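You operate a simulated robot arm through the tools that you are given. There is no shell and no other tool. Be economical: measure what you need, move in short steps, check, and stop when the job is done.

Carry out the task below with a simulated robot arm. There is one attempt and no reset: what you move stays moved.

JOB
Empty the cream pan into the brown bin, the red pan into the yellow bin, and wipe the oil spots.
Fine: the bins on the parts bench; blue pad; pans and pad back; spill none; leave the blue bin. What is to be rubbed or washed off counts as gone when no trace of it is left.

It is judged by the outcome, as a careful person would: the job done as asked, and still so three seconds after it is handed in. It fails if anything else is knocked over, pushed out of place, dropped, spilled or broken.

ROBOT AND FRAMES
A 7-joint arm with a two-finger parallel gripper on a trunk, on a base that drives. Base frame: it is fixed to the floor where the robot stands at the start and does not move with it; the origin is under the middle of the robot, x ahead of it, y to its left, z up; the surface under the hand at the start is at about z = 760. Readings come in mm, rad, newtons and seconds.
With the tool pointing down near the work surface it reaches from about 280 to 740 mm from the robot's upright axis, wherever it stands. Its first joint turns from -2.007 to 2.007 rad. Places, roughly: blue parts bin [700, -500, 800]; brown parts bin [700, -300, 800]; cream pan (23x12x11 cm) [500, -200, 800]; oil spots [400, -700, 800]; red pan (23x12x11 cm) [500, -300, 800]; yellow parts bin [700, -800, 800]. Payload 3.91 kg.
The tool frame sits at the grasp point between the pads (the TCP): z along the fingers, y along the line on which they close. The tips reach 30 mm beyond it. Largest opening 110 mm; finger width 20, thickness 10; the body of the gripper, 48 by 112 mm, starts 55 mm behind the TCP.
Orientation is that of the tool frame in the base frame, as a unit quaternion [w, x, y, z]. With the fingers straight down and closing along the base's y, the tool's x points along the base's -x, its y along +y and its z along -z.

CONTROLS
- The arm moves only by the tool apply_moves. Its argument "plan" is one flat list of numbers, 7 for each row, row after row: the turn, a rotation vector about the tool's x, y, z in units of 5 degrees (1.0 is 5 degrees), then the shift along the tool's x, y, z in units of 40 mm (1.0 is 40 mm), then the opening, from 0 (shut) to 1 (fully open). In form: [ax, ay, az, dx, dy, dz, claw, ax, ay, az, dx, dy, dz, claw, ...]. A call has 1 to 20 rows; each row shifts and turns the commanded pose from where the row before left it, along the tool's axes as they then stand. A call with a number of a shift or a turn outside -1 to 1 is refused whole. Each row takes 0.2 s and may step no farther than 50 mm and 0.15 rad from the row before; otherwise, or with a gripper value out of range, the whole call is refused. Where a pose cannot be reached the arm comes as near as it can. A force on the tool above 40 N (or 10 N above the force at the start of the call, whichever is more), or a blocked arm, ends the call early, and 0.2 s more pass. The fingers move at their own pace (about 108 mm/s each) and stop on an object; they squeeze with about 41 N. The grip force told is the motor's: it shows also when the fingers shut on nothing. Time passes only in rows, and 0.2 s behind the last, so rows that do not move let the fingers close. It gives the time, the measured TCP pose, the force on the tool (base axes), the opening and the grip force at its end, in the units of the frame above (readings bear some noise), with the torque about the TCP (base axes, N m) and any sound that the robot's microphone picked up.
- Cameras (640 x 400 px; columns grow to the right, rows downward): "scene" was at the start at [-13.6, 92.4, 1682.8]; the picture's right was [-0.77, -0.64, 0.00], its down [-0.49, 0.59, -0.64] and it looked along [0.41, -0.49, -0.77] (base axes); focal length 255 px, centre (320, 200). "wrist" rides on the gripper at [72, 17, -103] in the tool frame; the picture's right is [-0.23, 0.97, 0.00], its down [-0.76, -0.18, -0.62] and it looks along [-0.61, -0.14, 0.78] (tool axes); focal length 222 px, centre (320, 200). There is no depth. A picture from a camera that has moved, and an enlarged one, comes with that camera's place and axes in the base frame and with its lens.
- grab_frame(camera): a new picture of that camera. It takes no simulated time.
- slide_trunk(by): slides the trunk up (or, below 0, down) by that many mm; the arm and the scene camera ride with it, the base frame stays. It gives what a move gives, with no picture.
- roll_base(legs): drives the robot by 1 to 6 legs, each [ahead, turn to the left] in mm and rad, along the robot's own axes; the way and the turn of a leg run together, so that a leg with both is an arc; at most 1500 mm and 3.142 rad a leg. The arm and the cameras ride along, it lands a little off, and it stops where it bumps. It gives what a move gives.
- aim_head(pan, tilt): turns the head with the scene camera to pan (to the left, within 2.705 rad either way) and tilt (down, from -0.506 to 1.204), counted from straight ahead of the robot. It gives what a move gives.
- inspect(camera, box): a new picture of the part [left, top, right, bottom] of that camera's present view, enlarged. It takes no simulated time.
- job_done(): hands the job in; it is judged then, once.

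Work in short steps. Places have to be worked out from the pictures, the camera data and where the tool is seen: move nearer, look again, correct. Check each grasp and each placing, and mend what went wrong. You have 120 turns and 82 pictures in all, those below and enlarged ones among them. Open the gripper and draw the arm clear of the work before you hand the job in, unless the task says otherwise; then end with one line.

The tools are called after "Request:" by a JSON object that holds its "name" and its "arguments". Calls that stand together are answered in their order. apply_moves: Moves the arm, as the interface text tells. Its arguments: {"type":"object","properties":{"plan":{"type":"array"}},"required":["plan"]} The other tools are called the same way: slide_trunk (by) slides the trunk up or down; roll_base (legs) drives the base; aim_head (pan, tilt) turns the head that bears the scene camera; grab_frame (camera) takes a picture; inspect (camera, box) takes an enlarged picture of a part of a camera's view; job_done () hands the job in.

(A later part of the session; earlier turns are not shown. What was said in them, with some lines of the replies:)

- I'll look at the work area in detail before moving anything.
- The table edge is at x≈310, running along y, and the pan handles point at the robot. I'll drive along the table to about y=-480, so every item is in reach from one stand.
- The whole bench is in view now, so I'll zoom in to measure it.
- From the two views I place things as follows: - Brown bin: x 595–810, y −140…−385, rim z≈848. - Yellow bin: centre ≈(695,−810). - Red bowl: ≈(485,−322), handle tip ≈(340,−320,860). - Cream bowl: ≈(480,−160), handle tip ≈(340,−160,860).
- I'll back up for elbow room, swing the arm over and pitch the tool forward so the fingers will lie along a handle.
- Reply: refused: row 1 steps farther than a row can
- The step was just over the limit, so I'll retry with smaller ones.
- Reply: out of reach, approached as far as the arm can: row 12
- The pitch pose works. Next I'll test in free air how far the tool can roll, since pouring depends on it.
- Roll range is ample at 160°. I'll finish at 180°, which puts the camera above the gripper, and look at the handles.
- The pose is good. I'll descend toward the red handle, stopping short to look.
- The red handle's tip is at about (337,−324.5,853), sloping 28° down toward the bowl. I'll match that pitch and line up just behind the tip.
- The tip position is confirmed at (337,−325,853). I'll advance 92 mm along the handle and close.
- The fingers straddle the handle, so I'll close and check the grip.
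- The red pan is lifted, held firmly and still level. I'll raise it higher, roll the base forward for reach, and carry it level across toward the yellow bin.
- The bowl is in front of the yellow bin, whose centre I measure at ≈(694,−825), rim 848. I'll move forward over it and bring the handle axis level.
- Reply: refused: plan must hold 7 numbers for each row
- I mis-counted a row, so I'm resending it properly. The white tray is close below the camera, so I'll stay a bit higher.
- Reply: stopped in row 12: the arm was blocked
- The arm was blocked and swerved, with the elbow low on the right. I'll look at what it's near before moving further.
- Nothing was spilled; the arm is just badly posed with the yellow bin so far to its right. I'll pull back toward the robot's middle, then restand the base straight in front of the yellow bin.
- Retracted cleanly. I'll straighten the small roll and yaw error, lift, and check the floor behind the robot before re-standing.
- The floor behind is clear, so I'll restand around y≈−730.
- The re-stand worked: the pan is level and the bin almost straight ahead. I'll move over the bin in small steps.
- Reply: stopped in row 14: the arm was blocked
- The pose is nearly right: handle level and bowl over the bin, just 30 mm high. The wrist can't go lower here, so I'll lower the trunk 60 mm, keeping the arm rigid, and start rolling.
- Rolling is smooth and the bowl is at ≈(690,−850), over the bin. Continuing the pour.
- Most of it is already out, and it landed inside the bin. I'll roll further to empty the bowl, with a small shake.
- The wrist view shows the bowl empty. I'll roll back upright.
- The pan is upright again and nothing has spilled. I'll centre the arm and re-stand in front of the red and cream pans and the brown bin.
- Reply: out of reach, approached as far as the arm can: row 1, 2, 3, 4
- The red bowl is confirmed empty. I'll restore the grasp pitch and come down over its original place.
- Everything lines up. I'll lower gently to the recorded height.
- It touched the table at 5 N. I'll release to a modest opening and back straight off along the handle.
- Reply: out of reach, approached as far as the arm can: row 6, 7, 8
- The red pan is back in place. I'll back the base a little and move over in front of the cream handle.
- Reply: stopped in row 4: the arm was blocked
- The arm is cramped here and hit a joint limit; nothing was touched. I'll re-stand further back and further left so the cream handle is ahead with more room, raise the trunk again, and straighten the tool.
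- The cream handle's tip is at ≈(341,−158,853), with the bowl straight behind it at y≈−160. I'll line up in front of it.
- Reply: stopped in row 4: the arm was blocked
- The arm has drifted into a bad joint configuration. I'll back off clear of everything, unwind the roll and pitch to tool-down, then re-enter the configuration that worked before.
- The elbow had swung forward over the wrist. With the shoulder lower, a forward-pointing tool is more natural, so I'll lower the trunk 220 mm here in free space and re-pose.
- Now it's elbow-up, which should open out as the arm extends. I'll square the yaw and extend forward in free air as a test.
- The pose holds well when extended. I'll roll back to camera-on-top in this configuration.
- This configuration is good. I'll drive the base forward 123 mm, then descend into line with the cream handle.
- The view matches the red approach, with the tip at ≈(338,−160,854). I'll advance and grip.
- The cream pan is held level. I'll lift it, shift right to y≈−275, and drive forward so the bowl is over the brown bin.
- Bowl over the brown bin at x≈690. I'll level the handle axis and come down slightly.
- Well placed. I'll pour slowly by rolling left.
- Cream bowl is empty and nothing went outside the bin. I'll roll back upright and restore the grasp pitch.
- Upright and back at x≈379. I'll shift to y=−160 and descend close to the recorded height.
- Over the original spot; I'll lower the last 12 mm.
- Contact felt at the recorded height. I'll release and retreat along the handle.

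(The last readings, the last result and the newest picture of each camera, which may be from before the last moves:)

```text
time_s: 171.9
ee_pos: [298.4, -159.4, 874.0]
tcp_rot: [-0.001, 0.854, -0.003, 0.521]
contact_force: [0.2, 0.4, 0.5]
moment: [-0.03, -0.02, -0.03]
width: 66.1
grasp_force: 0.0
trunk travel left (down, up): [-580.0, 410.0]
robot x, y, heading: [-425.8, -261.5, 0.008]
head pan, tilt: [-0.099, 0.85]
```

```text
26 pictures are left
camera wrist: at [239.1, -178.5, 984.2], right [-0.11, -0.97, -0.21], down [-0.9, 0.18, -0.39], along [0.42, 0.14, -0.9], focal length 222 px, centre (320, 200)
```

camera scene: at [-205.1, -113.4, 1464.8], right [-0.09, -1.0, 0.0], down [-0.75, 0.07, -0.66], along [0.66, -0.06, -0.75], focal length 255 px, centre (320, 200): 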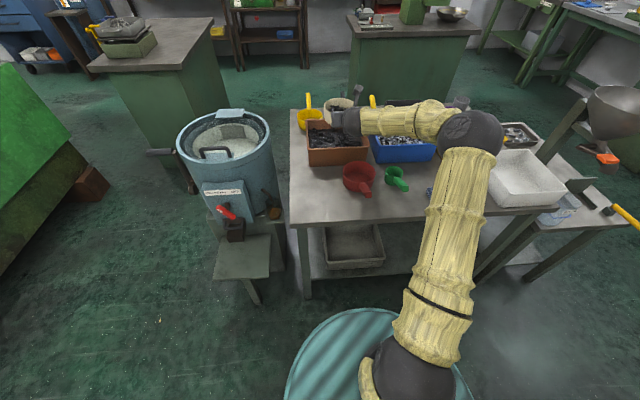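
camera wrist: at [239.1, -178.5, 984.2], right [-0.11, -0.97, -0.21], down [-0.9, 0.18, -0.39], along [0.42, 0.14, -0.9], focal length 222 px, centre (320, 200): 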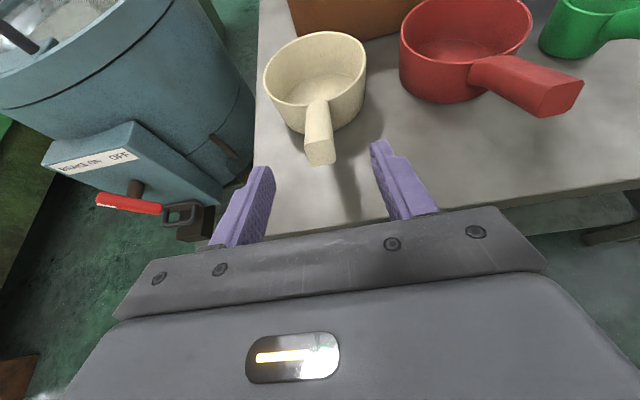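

The cream pan sits exactly as before. Next is wiping: I'll raise the trunk, turn the tool down, and roll it so the fingers close along x, the pad's short side.

Request:
{"name": "slide_trunk", "arguments": {"by": 220}}

Request:
{"name": "apply_moves", "arguments": {"plan": [0, -0.97, 0, -0.5, 0, -0.4, 0.6, 0, -0.97, 0, -0.5, 0, -0.4, 0.6, 0, -0.97, 0, -0.5, 0, -0.4, 0.6, 0, -0.97, 0, -0.6, 0, -0.3, 0.6, 0, -0.97, 0, -0.6, 0, -0.3, 0.6, 0, -0.97, 0, -0.6, 0, -0.2, 0.6, 0, -0.97, 0, -0.6, 0, -0.1, 0.6, 0, -0.97, 0, -0.6, 0, 0, 0.6, 0, -0.97, 0, -0.6, 0, 0, 0.6, 0, -0.97, 0, 0, 0, 0, 0.6, 0, -0.97, 0, 0, 0, 0, 0.6, 0, -0.97, 0, 0, 0, 0, 0.6, 0, -0.97, 0, 0, 0, 0, 0.6, 0, 0, 0, 0, 0, 0, 0.6]}}

Request:
{"name": "apply_moves", "arguments": {"plan": [0, 0, -1, 0, 0, 0, 1, 0, 0, -1, 0, 0, 0, 1, 0, 0, -1, 0, 0, 0, 1, 0, 0, -1, 0, 0, 0, 1, 0, 0, -1, 0, 0, 0, 1, 0, 0, -1, 0, 0, 0, 1, 0, 0, -1, 0, 0, 0, 1, 0, 0, -1, 0, 0, 0, 1, 0, 0, -1, 0, 0, 0, 1, 0, 0, -1, 0, 0, 0, 1, 0, 0, -1, 0, 0, 0, 1, 0, 0, -1, 0, 0, 0, 1, 0, 0, -1, 0, 0, 0, 1, 0, 0, -1, 0, 0, 0, 1, 0, 0, -1, 0, 0, 0, 1, 0, 0, -1, 0, 0, 0, 1, 0, 0, -1, 0, 0, 0, 1, 0, 0, -1, 0, 0, 0, 1]}}

```text
time_s: 174.2
ee_pos: [297.9, -159.4, 1093.7]
tcp_rot: [-0.001, 0.854, -0.003, 0.52]
contact_force: [-0.2, -0.4, -0.2]
moment: [-0.01, -0.01, -0.02]
width: 65.9
grasp_force: 0.0
trunk travel left (down, up): [-800.0, 190.0]
robot x, y, heading: [-419.6, -261.9, 0.005]
head pan, tilt: [-0.099, 0.85]
```

```text
time_s: 177.2
ee_pos: [85.1, -159.0, 1010.5]
tcp_rot: [-0.003, 1.0, -0.002, -0.003]
contact_force: [0.6, -0.3, 0.0]
moment: [0.01, -0.01, 0.01]
width: 65.8
grasp_force: 0.1
trunk travel left (down, up): [-800.0, 190.0]
robot x, y, heading: [-419.8, -258.6, 0.007]
head pan, tilt: [-0.099, 0.85]
```

```text
time_s: 181.0
ee_pos: [86.5, -158.7, 1011.3]
tcp_rot: [-0.003, 0.708, 0.706, 0.0]
contact_force: [-0.1, 0.0, -0.5]
moment: [0.01, 0.02, -0.01]
width: 110.1
grasp_force: 0.1
trunk travel left (down, up): [-800.0, 190.0]
robot x, y, heading: [-419.5, -257.4, 0.003]
head pan, tilt: [-0.099, 0.85]
```

Tool is straight down with fingers closing along x. I'll drive in front of the pad.

Request:
{"name": "roll_base", "arguments": {"legs": [[0, -0.75], [490, 0], [0, 0.745]]}}

Request:
{"name": "grab_frame", "arguments": {"camera": "wrist"}}

Request:
{"name": "grab_frame", "arguments": {"camera": "scene"}}

```text
time_s: 189.9
ee_pos: [448.7, -489.4, 1010.5]
tcp_rot: [-0.004, 0.708, 0.706, 0.0]
contact_force: [0.6, 0.4, 0.7]
moment: [0.01, 0.02, -0.03]
width: 109.9
grasp_force: 0.1
trunk travel left (down, up): [-800.0, 190.0]
robot x, y, heading: [-60.5, -589.6, 0.006]
head pan, tilt: [-0.099, 0.85]
```

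```text
25 pictures are left
camera wrist: at [466.5, -417.7, 1113.1], right [0.97, -0.23, -0.01], down [-0.18, -0.76, 0.62], along [-0.15, -0.6, -0.78], focal length 222 px, centre (320, 200)
```

wrist: 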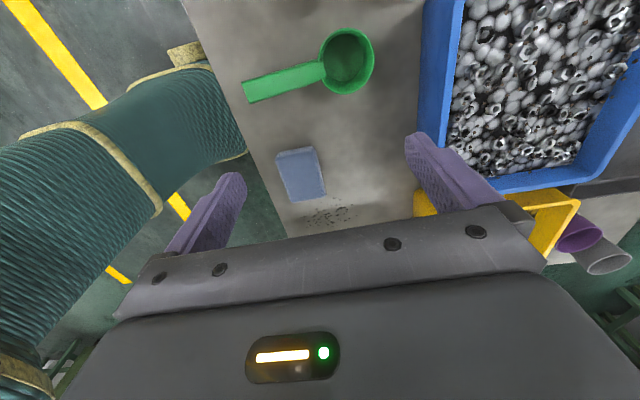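

```text
24 pictures are left
camera scene: at [-45.4, -443.9, 1684.8], right [-0.09, -1.0, 0.0], down [-0.75, 0.07, -0.66], along [0.66, -0.06, -0.75], focal length 255 px, centre (320, 200)
```

scene: 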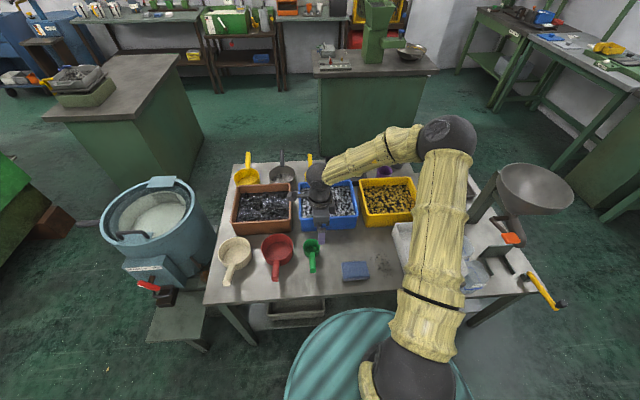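

The pad's centre is at ≈(385,−614), about 103×67 mm and turned a few degrees. I'll move above it and look closer.

Request:
{"name": "apply_moves", "arguments": {"plan": [0, 0, 0, -0.52, -0.27, 0.3, 1, 0, 0, 0, -0.52, -0.27, 0.4, 1, 0, 0, 0, -0.52, -0.27, 0.46, 1, 0, 0, 0, -0.52, -0.27, 0.5, 1, 0, 0, 0, -0.52, -0.27, 0.55, 1, 0, 0, 0, -0.52, -0.27, 0.55, 1, 0, 0, 0, 0, 0, 0, 1]}}

Request:
{"name": "grab_frame", "arguments": {"camera": "wrist"}}

Request:
{"name": "inspect", "arguments": {"camera": "scene", "box": [300, 220, 420, 320]}}

```text
time_s: 191.5
ee_pos: [381.9, -611.9, 898.8]
tcp_rot: [-0.004, 0.709, 0.705, 0.0]
contact_force: [-0.7, 0.5, -0.4]
moment: [0.03, 0.01, 0.0]
width: 110.1
grasp_force: 0.0
trunk travel left (down, up): [-800.0, 190.0]
robot x, y, heading: [-60.5, -583.7, 0.006]
head pan, tilt: [-0.099, 0.85]
```

```text
23 pictures are left
camera wrist: at [400.2, -541.7, 1002.3], right [0.97, -0.23, -0.01], down [-0.18, -0.76, 0.62], along [-0.15, -0.6, -0.78], focal length 222 px, centre (320, 200)
```

wrist: 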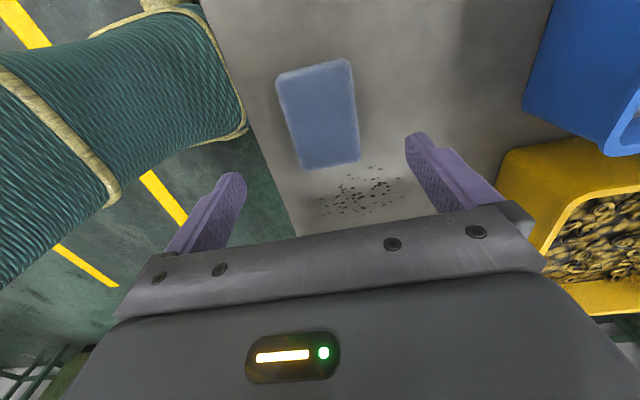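

```text
4.00 times, centred on (360, 270) of scene
camera zoom: at [-45.5, -443.9, 1684.8], right [-0.09, -1.0, 0.0], down [-0.75, 0.07, -0.66], along [0.66, -0.06, -0.75], focal length 1019 px, centre (160, -80)
```

zoom: 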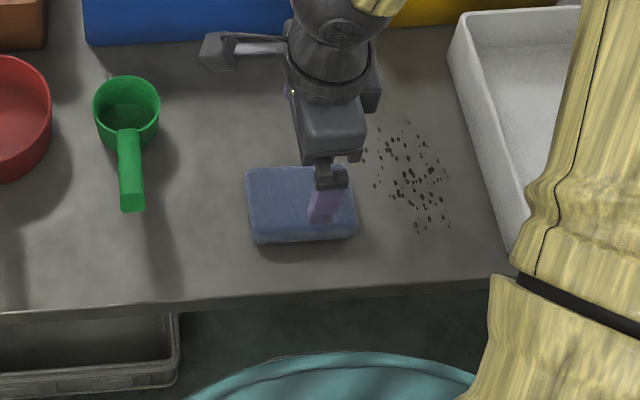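

The pad's centre is ≈(384,−614), yaw ≈2.7°. I'll align and descend around it.

Request:
{"name": "apply_moves", "arguments": {"plan": [0, 0, 0.5, -0.05, 0.06, 0, 1, 0, 0, 0, 0, 0, 0.8, 1, 0, 0, 0, 0, 0, 0.8, 1, 0, 0, 0, 0, 0, 0.6, 1, 0, 0, 0, 0, 0, 0.3, 1, 0, 0, 0, 0, 0, 0, 1]}}

Request:
{"name": "grab_frame", "arguments": {"camera": "wrist"}}

```text
time_s: 192.9
ee_pos: [384.1, -613.1, 800.5]
tcp_rot: [-0.004, 0.725, 0.689, -0.001]
contact_force: [0.0, 0.8, -0.2]
moment: [-0.02, 0.0, 0.02]
width: 109.9
grasp_force: 0.0
trunk travel left (down, up): [-800.0, 190.0]
robot x, y, heading: [-60.4, -589.3, 0.006]
head pan, tilt: [-0.099, 0.85]
```

```text
21 pictures are left
camera wrist: at [405.6, -544.2, 902.5], right [0.96, -0.27, -0.01], down [-0.21, -0.76, 0.62], along [-0.18, -0.6, -0.78], focal length 222 px, centre (320, 200)
```

wrist: 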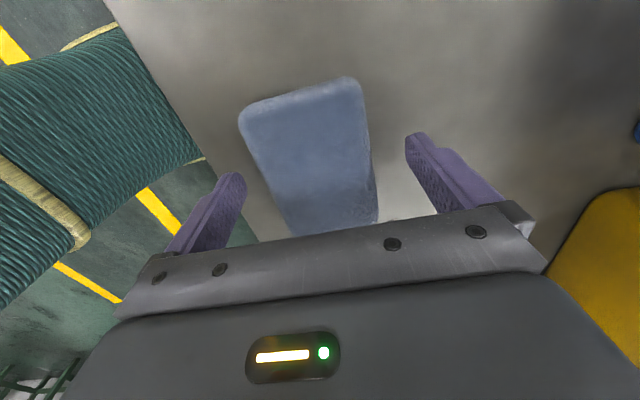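

The fingers are astride the pad. Closing.

Request:
{"name": "apply_moves", "arguments": {"plan": [0, 0, 0, 0, 0, 0.05, 0.8, 0, 0, 0, 0, 0, 0, 0.5, 0, 0, 0, 0, 0, 0, 0.3, 0, 0, 0, 0, 0, 0, 0, 0, 0, 0, 0, 0, 0, 0, 0, 0, 0, 0, 0, 0, 0]}}

Request:
{"name": "apply_moves", "arguments": {"plan": [0, 0, 0, 0, 0, -0.5, 0, 0, 0, 0, 0, 0, -0.5, 0, 0, 0, 0, 0, 0, 0, 0]}}

Request:
{"name": "grab_frame", "arguments": {"camera": "wrist"}}

```text
time_s: 194.3
ee_pos: [384.5, -614.2, 798.1]
tcp_rot: [-0.004, 0.724, 0.689, 0.0]
contact_force: [0.0, -0.2, 0.1]
moment: [-0.08, -0.07, 0.0]
width: 69.1
grasp_force: 41.0
trunk travel left (down, up): [-800.0, 190.0]
robot x, y, heading: [-59.6, -583.2, 0.012]
head pan, tilt: [-0.099, 0.85]
```

```text
time_s: 195.1
ee_pos: [383.9, -614.6, 836.9]
tcp_rot: [-0.005, 0.724, 0.69, -0.001]
contact_force: [0.1, -0.8, -0.5]
moment: [0.0, -0.02, 0.02]
width: 69.4
grasp_force: 41.7
trunk travel left (down, up): [-800.0, 190.0]
robot x, y, heading: [-56.3, -588.5, 0.008]
head pan, tilt: [-0.099, 0.85]
```

```text
20 pictures are left
camera wrist: at [406.0, -544.4, 940.6], right [0.96, -0.27, -0.01], down [-0.21, -0.76, 0.62], along [-0.18, -0.59, -0.78], focal length 222 px, centre (320, 200)
```

wrist: 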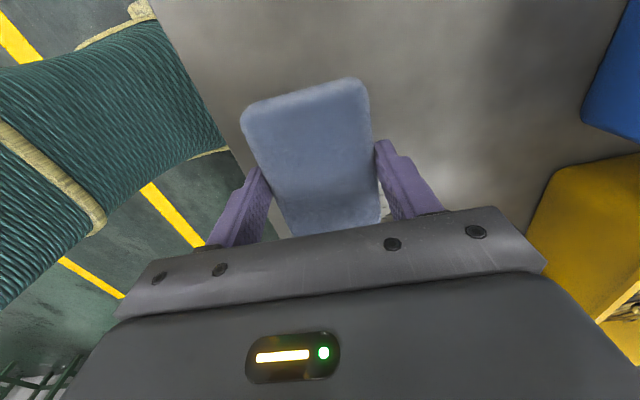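

The pad is held. The spots span x 350–470, y −690…−775, and the tray wall begins near y −790. I'll move to the near end of the spots just above the table.

Request:
{"name": "apply_moves", "arguments": {"plan": [0, 0, 0, -0.7, -0.145, 0, 0, 0, 0, 0, -0.7, -0.145, 0, 0, 0, 0, 0, -0.7, -0.145, 0.1, 0, 0, 0, 0, -0.7, -0.145, 0.5, 0, 0, 0, 0, 0, 0, 0.15, 0, 0, 0, 0, 0, 0, 0.1, 0, 0, 0, 0, 0, 0, 0, 0]}}

Request:
{"name": "inspect", "arguments": {"camera": "scene", "box": [320, 220, 440, 320]}}

```text
time_s: 196.7
ee_pos: [355.9, -725.0, 802.8]
tcp_rot: [-0.004, 0.724, 0.69, 0.0]
contact_force: [0.3, -0.4, -0.3]
moment: [-0.02, 0.0, -0.03]
width: 69.2
grasp_force: 40.8
trunk travel left (down, up): [-800.0, 190.0]
robot x, y, heading: [-54.1, -587.4, 0.005]
head pan, tilt: [-0.099, 0.85]
```

```text
4.00 times, centred on (380, 270) of scene
camera zoom: at [-45.3, -444.0, 1684.8], right [-0.09, -1.0, 0.0], down [-0.75, 0.07, -0.66], along [0.66, -0.06, -0.75], focal length 1019 px, centre (80, -80)
```

zoom: 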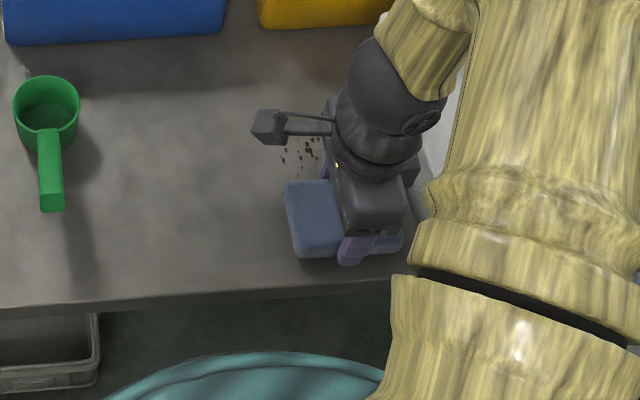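

Lowering in 2 mm steps to feel the contact.

Request:
{"name": "apply_moves", "arguments": {"plan": [0, 0, 0, 0, 0, 0.06, 0, 0, 0, 0, 0, 0, 0.05, 0, 0, 0, 0, 0, 0, 0.04, 0, 0, 0, 0, 0, 0, 0, 0]}}

```text
time_s: 197.7
ee_pos: [354.8, -725.0, 798.9]
tcp_rot: [-0.004, 0.724, 0.69, 0.0]
contact_force: [0.1, -0.1, 6.2]
moment: [-0.05, -0.26, 0.01]
width: 69.0
grasp_force: 41.2
trunk travel left (down, up): [-800.0, 190.0]
robot x, y, heading: [-59.4, -589.7, 0.006]
head pan, tilt: [-0.099, 0.85]
```

At 6 N, I'll press a touch more and make a forward and back stroke.

Request:
{"name": "apply_moves", "arguments": {"plan": [0, 0, 0, 0, 0, 0.05, 0, 0, 0, 0, 0.02, 0.5, 0, 0, 0, 0, 0, 0.02, 0.5, 0, 0, 0, 0, 0, 0.02, 0.5, 0, 0, 0, 0, 0, 0.02, 0.5, 0, 0, 0, 0, 0, 0.02, 0.5, 0, 0, 0, 0, 0, 0.02, 0.4, 0, 0, 0, 0, 0, 0, 0, 0, 0]}}

Request:
{"name": "inspect", "arguments": {"camera": "scene", "box": [320, 200, 440, 320]}}

```text
time_s: 198.9
ee_pos: [430.4, -724.3, 798.7]
tcp_rot: [-0.003, 0.724, 0.69, 0.001]
contact_force: [-6.4, 3.3, 23.5]
moment: [-0.03, 0.33, 0.25]
width: 69.0
grasp_force: 41.0
trunk travel left (down, up): [-800.0, 190.0]
robot x, y, heading: [-57.8, -590.6, 0.006]
head pan, tilt: [-0.099, 0.85]
stopped in row 5: the force on the tool passed its limit at 40 N (the readings are from after the stop); the commanded pose is now the measured one
```

```text
3.33 times, centred on (380, 260) of scene
camera zoom: at [-48.7, -442.9, 1684.7], right [-0.09, -1.0, 0.0], down [-0.75, 0.07, -0.66], along [0.66, -0.06, -0.75], focal length 850 px, centre (120, 0)
```

zoom: 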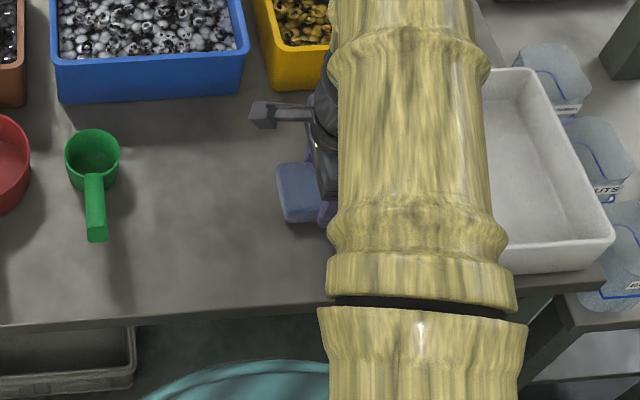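

The force limit tripped partway through. I'll ease off 1 mm and continue with gentler, smaller steps.

Request:
{"name": "apply_moves", "arguments": {"plan": [0, 0, 0, 0, 0, -0.02, 0, 0, 0, 0, 0.01, 0.3, 0, 0, 0, 0, 0, 0.01, 0.3, 0, 0, 0, 0, 0, 0.01, 0.3, 0, 0, 0, 0, 0, 0.0, 0.2, 0, 0, 0, 0, 0, 0, 0, 0, 0]}}

```text
time_s: 200.3
ee_pos: [472.9, -725.3, 798.3]
tcp_rot: [-0.004, 0.725, 0.689, 0.0]
contact_force: [-6.9, 0.0, 16.4]
moment: [-0.04, -0.02, 0.05]
width: 68.9
grasp_force: 41.3
trunk travel left (down, up): [-800.0, 190.0]
robot x, y, heading: [-58.8, -588.3, -0.003]
head pan, tilt: [-0.099, 0.85]
```

A steady 16 N now. Stroking back, shifted 5 mm toward the tray.

Request:
{"name": "apply_moves", "arguments": {"plan": [0, 0, 0, -0.12, -0.1, 0, 0, 0, 0, 0, -0.018, -0.36, 0, 0, 0, 0, 0, -0.018, -0.36, 0, 0, 0, 0, 0, -0.018, -0.36, 0, 0, 0, 0, 0, -0.018, -0.36, 0, 0, 0, 0, 0, -0.018, -0.36, 0, 0, 0, 0, 0, -0.018, -0.36, 0, 0, 0, 0, 0, -0.018, -0.36, 0, 0, 0, 0, 0, -0.018, -0.36, 0, 0, 0, 0, 0, 0, 0, 0, 0]}}

Request:
{"name": "inspect", "arguments": {"camera": "scene", "box": [320, 200, 440, 320]}}

```text
time_s: 202.5
ee_pos: [353.0, -731.2, 797.9]
tcp_rot: [-0.004, 0.724, 0.69, 0.0]
contact_force: [6.9, -0.9, 20.9]
moment: [-0.16, -0.61, 0.13]
width: 68.7
grasp_force: 41.0
trunk travel left (down, up): [-800.0, 190.0]
robot x, y, heading: [-61.4, -588.8, 0.003]
head pan, tilt: [-0.099, 0.85]
```

```text
3.33 times, centred on (380, 260) of scene
camera zoom: at [-46.2, -443.6, 1684.9], right [-0.09, -1.0, 0.0], down [-0.75, 0.07, -0.66], along [0.66, -0.06, -0.75], focal length 850 px, centre (120, 0)
```

zoom: 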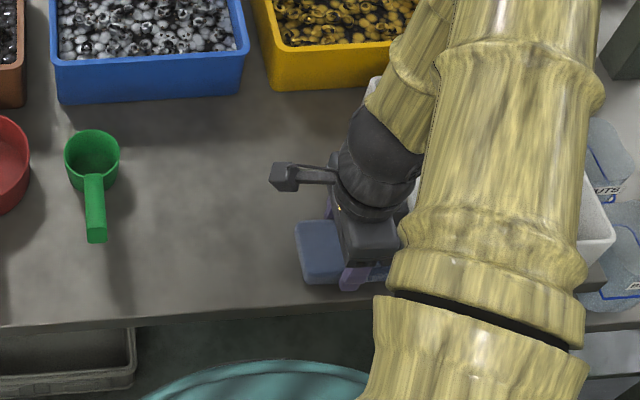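

The visible area looks clean. I'll do two more passes to make sure, then lift and look.

Request:
{"name": "apply_moves", "arguments": {"plan": [0, 0, 0, 0.2, 0, 0, 0, 0, 0, 0, 0.018, 0.36, 0, 0, 0, 0, 0, 0.018, 0.36, 0, 0, 0, 0, 0, 0.018, 0.36, 0, 0, 0, 0, 0, 0.018, 0.36, 0, 0, 0, 0, 0, 0.018, 0.36, 0, 0, 0, 0, 0, 0.018, 0.36, 0, 0, 0, 0, 0, 0.018, 0.36, 0, 0, 0, 0, 0, 0.018, 0.36, 0, 0, 0, 0, 0, 0, 0, 0, 0]}}

Request:
{"name": "apply_moves", "arguments": {"plan": [0, 0, 0, -0.2, 0, 0, 0, 0, 0, 0, -0.018, -0.36, 0, 0, 0, 0, 0, -0.018, -0.36, 0, 0, 0, 0, 0, -0.018, -0.36, 0, 0, 0, 0, 0, -0.018, -0.36, 0, 0, 0, 0, 0, -0.018, -0.36, 0, 0, 0, 0, 0, -0.018, -0.36, 0, 0, 0, 0, 0, -0.018, -0.36, 0, 0, 0, 0, 0, -0.018, -0.36, 0, 0, 0, 0, 0, 0, 0, 0, 0]}}

```text
time_s: 204.7
ee_pos: [470.3, -723.6, 797.8]
tcp_rot: [-0.003, 0.724, 0.69, 0.0]
contact_force: [-6.3, -0.5, 13.6]
moment: [0.09, 0.05, 0.12]
width: 68.9
grasp_force: 40.9
trunk travel left (down, up): [-800.0, 190.0]
robot x, y, heading: [-59.3, -589.8, 0.007]
head pan, tilt: [-0.099, 0.85]
```

```text
time_s: 206.9
ee_pos: [352.8, -731.7, 797.7]
tcp_rot: [-0.005, 0.723, 0.69, 0.0]
contact_force: [4.1, -0.7, 14.9]
moment: [-0.18, -0.63, 0.07]
width: 68.9
grasp_force: 40.8
trunk travel left (down, up): [-800.0, 190.0]
robot x, y, heading: [-60.4, -591.2, 0.005]
head pan, tilt: [-0.099, 0.85]
```

Lifting and returning above the pad's home, then looking at the wiped area.

Request:
{"name": "apply_moves", "arguments": {"plan": [0, 0, 0, 0, 0, -0.5, 0, 0, 0, 0, 0, 0, -0.5, 0, 0, 0, 0, 0.742, 0.161, 0, 0, 0, 0, 0, 0.742, 0.161, 0, 0, 0, 0, 0, 0.742, 0.161, 0, 0, 0, 0, 0, 0.742, 0.161, 0, 0, 0, 0, 0, 0, 0, 0, 0]}}

Request:
{"name": "inspect", "arguments": {"camera": "scene", "box": [330, 220, 430, 310]}}

```text
time_s: 208.5
ee_pos: [386.7, -615.6, 837.5]
tcp_rot: [-0.005, 0.724, 0.69, 0.0]
contact_force: [-0.8, 0.6, -0.9]
moment: [-0.02, -0.02, -0.02]
width: 68.7
grasp_force: 40.7
trunk travel left (down, up): [-800.0, 190.0]
robot x, y, heading: [-57.2, -591.8, 0.011]
head pan, tilt: [-0.099, 0.85]
```

```text
4.44 times, centred on (380, 265) of scene
camera zoom: at [-45.3, -444.5, 1684.9], right [-0.09, -1.0, 0.0], down [-0.75, 0.07, -0.66], along [0.66, -0.06, -0.75], focal length 1133 px, centre (53, -89)
```

zoom: 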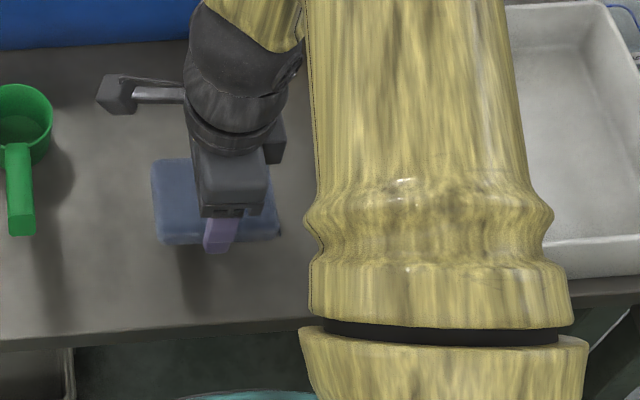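

The arm hides the area from the head camera, so I'll lift and swing left a bit for a wrist view.

Request:
{"name": "apply_moves", "arguments": {"plan": [0, 0, 0, 0.5, 0, -0.7, 0, 0, 0, 0, 0.5, 0, -0.7, 0, 0, 0, 0, 0.5, 0, -0.7, 0, 0, 0, 0, 0.5, 0, -0.7, 0, 0, 0, 0, 0.2, 0, -0.3, 0, 0, 0, 0, 0, 0, 0, 0]}}

Request:
{"name": "grab_frame", "arguments": {"camera": "wrist"}}

Request:
{"name": "grab_frame", "arguments": {"camera": "scene"}}

```text
time_s: 209.9
ee_pos: [391.8, -527.0, 961.7]
tcp_rot: [-0.004, 0.724, 0.689, 0.001]
contact_force: [-0.1, 0.5, -1.1]
moment: [0.02, 0.02, 0.0]
width: 68.7
grasp_force: 41.0
trunk travel left (down, up): [-800.0, 190.0]
robot x, y, heading: [-60.7, -589.5, 0.004]
head pan, tilt: [-0.099, 0.85]
```

```text
15 pictures are left
camera wrist: at [412.4, -456.9, 1064.8], right [0.96, -0.27, -0.01], down [-0.21, -0.76, 0.62], along [-0.18, -0.59, -0.78], focal length 222 px, centre (320, 200)
```

wrist: 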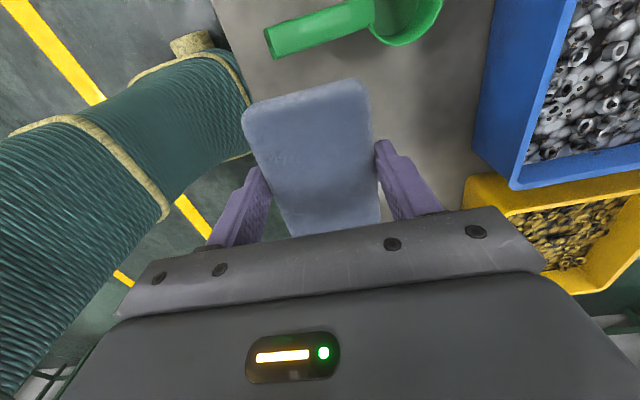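

```text
14 pictures are left
camera scene: at [-45.2, -443.9, 1684.8], right [-0.09, -1.0, 0.0], down [-0.75, 0.07, -0.66], along [0.66, -0.06, -0.75], focal length 255 px, centre (320, 200)
```

scene: 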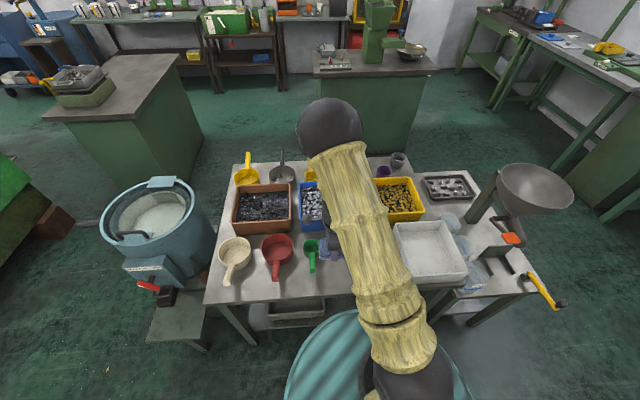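

Still hidden, so I'll move the arm further left and zoom in on the wiped area.

Request:
{"name": "apply_moves", "arguments": {"plan": [0, 0, 0, 0.6, 0, -0.5, 0, 0, 0, 0, 0.9, 0, 0, 0, 0, 0, 0, 0.9, 0, 0, 0, 0, 0, 0, 0.9, 0, 0, 0, 0, 0, 0, 0.9, 0, 0, 0, 0, 0, 0, 0.9, 0, 0, 0, 0, 0, 0, 0.9, 0, 0, 0, 0, 0, 0, 0, 0, 0, 0]}}

Request:
{"name": "inspect", "arguments": {"camera": "scene", "box": [320, 210, 440, 310]}}

```text
time_s: 211.7
ee_pos: [401.7, -287.8, 983.8]
tcp_rot: [-0.003, 0.724, 0.69, -0.001]
contact_force: [0.5, -0.3, 0.3]
moment: [0.01, -0.01, -0.01]
width: 68.8
grasp_force: 41.0
trunk travel left (down, up): [-800.0, 190.0]
robot x, y, heading: [-61.7, -591.9, 0.005]
head pan, tilt: [-0.099, 0.85]
```

```text
4.00 times, centred on (380, 260) of scene
camera zoom: at [-45.3, -444.3, 1684.9], right [-0.09, -1.0, 0.0], down [-0.75, 0.07, -0.66], along [0.66, -0.06, -0.75], focal length 1019 px, centre (80, -40)
```

zoom: 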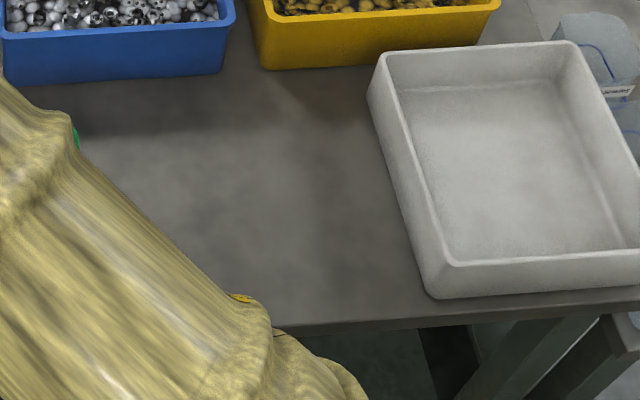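

The spots are gone. There's a small orange thing at the arm's edge, so I'll zoom in to rule out a stray part.

Request:
{"name": "inspect", "arguments": {"camera": "scene", "box": [350, 265, 390, 300]}}

```text
11.43 times, centred on (370, 282) of scene
camera zoom: at [-45.3, -444.3, 1684.9], right [-0.09, -1.0, 0.0], down [-0.75, 0.07, -0.66], along [0.66, -0.06, -0.75], focal length 2912 px, centre (-251, -743)
```

zoom: 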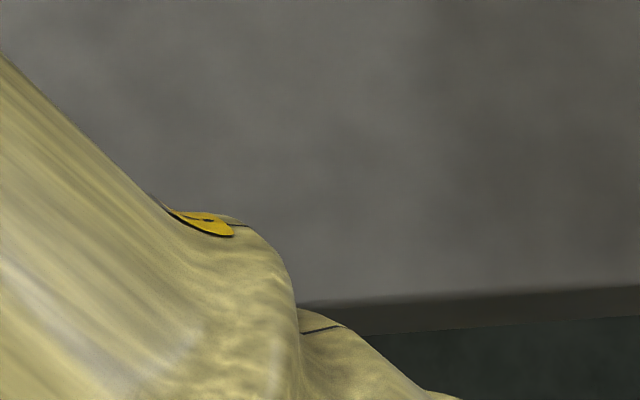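

That's a label on the arm; the table is clean. I'll take the pad back to its place.

Request:
{"name": "apply_moves", "arguments": {"plan": [0, 0, 0, -0.9, 0, 0, 0, 0, 0, 0, -0.9, 0, 0, 0, 0, 0, 0, -0.9, 0, 0, 0, 0, 0, 0, -0.9, 0, 0, 0, 0, 0, 0, -0.9, 0, 0, 0, 0, 0, 0, -0.9, 0, 0, 0, 0, 0, 0, -0.9, 0, 0.2, 0, 0, 0, 0, -0.9, 0, 0.4, 0, 0, 0, 0, -0.9, 0, 0.4, 0, 0, 0, 0, -0.065, -0.02, 0.8, 0, 0, 0, 0, 0, 0, 0.9, 0, 0, 0, 0, 0, 0, 0.9, 0, 0, 0, 0, 0, 0, 0.6, 0, 0, 0, 0, 0, 0, 0, 0]}}

```text
time_s: 214.7
ee_pos: [384.8, -612.3, 813.5]
tcp_rot: [-0.003, 0.724, 0.69, 0.001]
contact_force: [-0.2, -1.0, -0.2]
moment: [0.0, 0.0, -0.02]
width: 68.9
grasp_force: 40.9
trunk travel left (down, up): [-800.0, 190.0]
robot x, y, heading: [-62.6, -590.3, 0.009]
head pan, tilt: [-0.099, 0.85]
```

Right above home; I'll lower to contact, nudging 2 mm in y.

Request:
{"name": "apply_moves", "arguments": {"plan": [0, 0, 0, -0.045, 0, 0.2, 0, 0, 0, 0, 0, 0, 0.12, 0, 0, 0, 0, 0, 0, 0.06, 0, 0, 0, 0, 0, 0, 0, 0]}}

```text
time_s: 215.7
ee_pos: [384.8, -613.3, 797.4]
tcp_rot: [-0.003, 0.724, 0.69, 0.0]
contact_force: [-0.2, -1.0, -0.3]
moment: [-0.01, -0.03, 0.02]
width: 69.0
grasp_force: 41.3
trunk travel left (down, up): [-800.0, 190.0]
robot x, y, heading: [-58.8, -588.3, 0.006]
head pan, tilt: [-0.099, 0.85]
```

Request:
{"name": "apply_moves", "arguments": {"plan": [0, 0, 0, 0, 0, 0.03, 0, 0, 0, 0, 0, 0, 0.02, 0, 0, 0, 0, 0, 0, 0, 0]}}

```text
time_s: 216.5
ee_pos: [385.4, -614.1, 797.5]
tcp_rot: [-0.003, 0.724, 0.69, 0.001]
contact_force: [0.3, 0.1, 20.4]
moment: [-0.02, -0.38, 0.03]
width: 68.9
grasp_force: 40.6
trunk travel left (down, up): [-800.0, 190.0]
robot x, y, heading: [-61.0, -586.2, 0.005]
head pan, tilt: [-0.099, 0.85]
```

Firm contact. I'll ease off slightly, open, and lift straight up.

Request:
{"name": "apply_moves", "arguments": {"plan": [0, 0, 0, 0, 0, -0.04, 0, 0, 0, 0, 0, 0, 0, 0.8, 0, 0, 0, 0, 0, 0, 1, 0, 0, 0, 0, 0, 0, 1, 0, 0, 0, 0, 0, -0.5, 1, 0, 0, 0, 0, 0, -0.9, 1, 0, 0, 0, 0, 0, -0.9, 1, 0, 0, 0, 0, 0, -0.9, 1, 0, 0, 0, 0, 0, -0.9, 1, 0, 0, 0, 0, 0, -0.9, 1, 0, 0, 0, 0, 0, -0.5, 1, 0, 0, 0, 0, 0, 0, 1]}}

Request:
{"name": "grab_frame", "arguments": {"camera": "wrist"}}

```text
time_s: 219.1
ee_pos: [385.7, -616.3, 1016.3]
tcp_rot: [-0.004, 0.724, 0.69, -0.001]
contact_force: [-0.5, 0.8, 0.2]
moment: [0.0, 0.01, 0.01]
width: 110.1
grasp_force: 0.0
trunk travel left (down, up): [-800.0, 190.0]
robot x, y, heading: [-61.1, -587.5, 0.008]
head pan, tilt: [-0.099, 0.85]
```

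```text
11 pictures are left
camera wrist: at [407.6, -545.8, 1120.2], right [0.96, -0.27, -0.01], down [-0.21, -0.76, 0.62], along [-0.18, -0.59, -0.78], focal length 222 px, centre (320, 200)
```

wrist: 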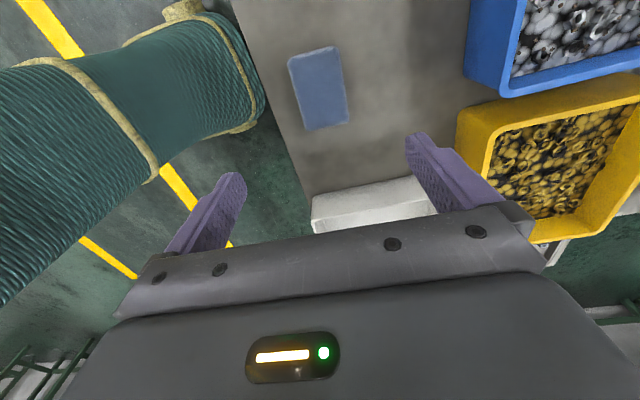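

The pad is back and the bench is clean. I'll back the base away to draw the arm clear, then check the whole bench.

Request:
{"name": "roll_base", "arguments": {"legs": [[-500, 0]]}}

Request:
{"name": "aim_head", "arguments": {"pan": 0.1, "tilt": 0.65}}

Request:
{"name": "grab_frame", "arguments": {"camera": "scene"}}

```text
time_s: 222.5
ee_pos: [-111.1, -618.3, 1017.2]
tcp_rot: [-0.005, 0.722, 0.691, 0.0]
contact_force: [-1.0, 0.7, 0.1]
moment: [-0.03, -0.02, 0.0]
width: 110.2
grasp_force: 0.0
trunk travel left (down, up): [-800.0, 190.0]
robot x, y, heading: [-558.8, -594.6, 0.01]
head pan, tilt: [-0.099, 0.85]
```

```text
time_s: 223.2
ee_pos: [-111.1, -619.2, 1017.1]
tcp_rot: [-0.004, 0.722, 0.692, 0.0]
contact_force: [0.1, 0.3, 0.1]
moment: [0.0, 0.02, 0.02]
width: 109.8
grasp_force: 0.1
trunk travel left (down, up): [-800.0, 190.0]
robot x, y, heading: [-555.0, -592.5, 0.01]
head pan, tilt: [0.099, 0.649]
```

```text
10 pictures are left
camera scene: at [-534.8, -431.8, 1701.4], right [0.11, -0.99, 0.0], down [-0.6, -0.07, -0.8], along [0.79, 0.09, -0.61], focal length 255 px, centre (320, 200)
```

scene: 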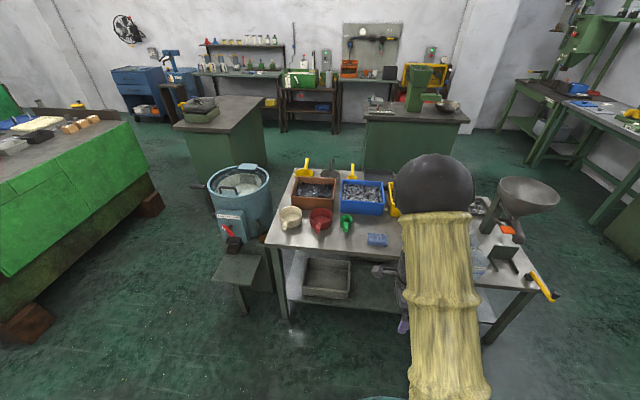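

I'll zoom in on the bench for stray pieces.

Request:
{"name": "inspect", "arguments": {"camera": "scene", "box": [260, 150, 410, 260]}}

Request:
{"name": "apply_moves", "arguments": {"plan": [0, 0, 0, -0.9, 0, 0, 1, 0, 0, 0, -0.9, 0, 0, 1, 0, 0, 0, -0.9, 0, 0, 1, 0, 0, 0, -0.9, 0, 0, 1, 0, 0, 0, -0.9, 0, 0, 1, 0, 0, 0, -0.9, 0, 0, 1, 0, 0, 0, 0, 0, 0, 1]}}

Request:
{"name": "inspect", "arguments": {"camera": "scene", "box": [360, 150, 520, 260]}}

```text
3.64 times, centred on (335, 205) of scene
camera zoom: at [-534.8, -431.8, 1701.4], right [0.11, -0.99, 0.0], down [-0.6, -0.07, -0.8], along [0.79, 0.09, -0.61], focal length 927 px, centre (266, 182)
```

zoom: 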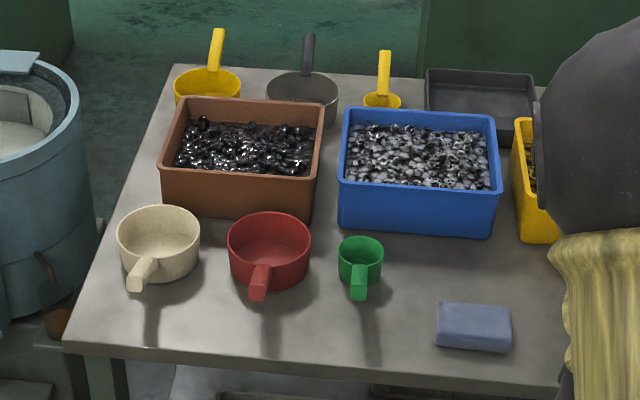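

```text
time_s: 224.8
ee_pos: [-119.2, -833.7, 1016.6]
tcp_rot: [-0.003, 0.723, 0.691, 0.001]
contact_force: [0.0, -0.6, -0.2]
moment: [0.0, 0.03, 0.01]
width: 109.9
grasp_force: 0.0
trunk travel left (down, up): [-800.0, 190.0]
robot x, y, heading: [-554.3, -592.9, 0.009]
head pan, tilt: [0.099, 0.649]
```

```text
3.64 times, centred on (440, 205) of scene
camera zoom: at [-534.8, -431.2, 1701.4], right [0.11, -0.99, 0.0], down [-0.6, -0.07, -0.8], along [0.79, 0.09, -0.6], focal length 927 px, centre (-116, 182)
```

zoom: 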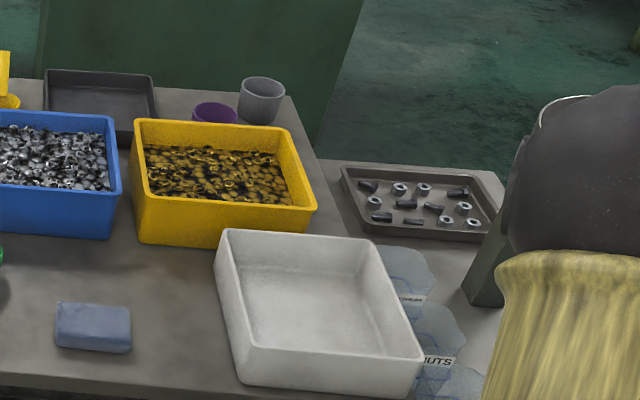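

Both pans are empty and back in place, the pad is home, the spots are gone, and nothing is spilled. The gripper is open and the arm is clear, so I'm handing in.

Request:
{"name": "job_done", "arguments": {}}

```text
The job is handed in.
```

The job is done and handed in: the cream pan is emptied into the brown bin and the red pan into the yellow bin, the oil spots are wiped off with the blue pad, the pans and pad are back in their places, nothing was spilled, and the blue bin was left alone.
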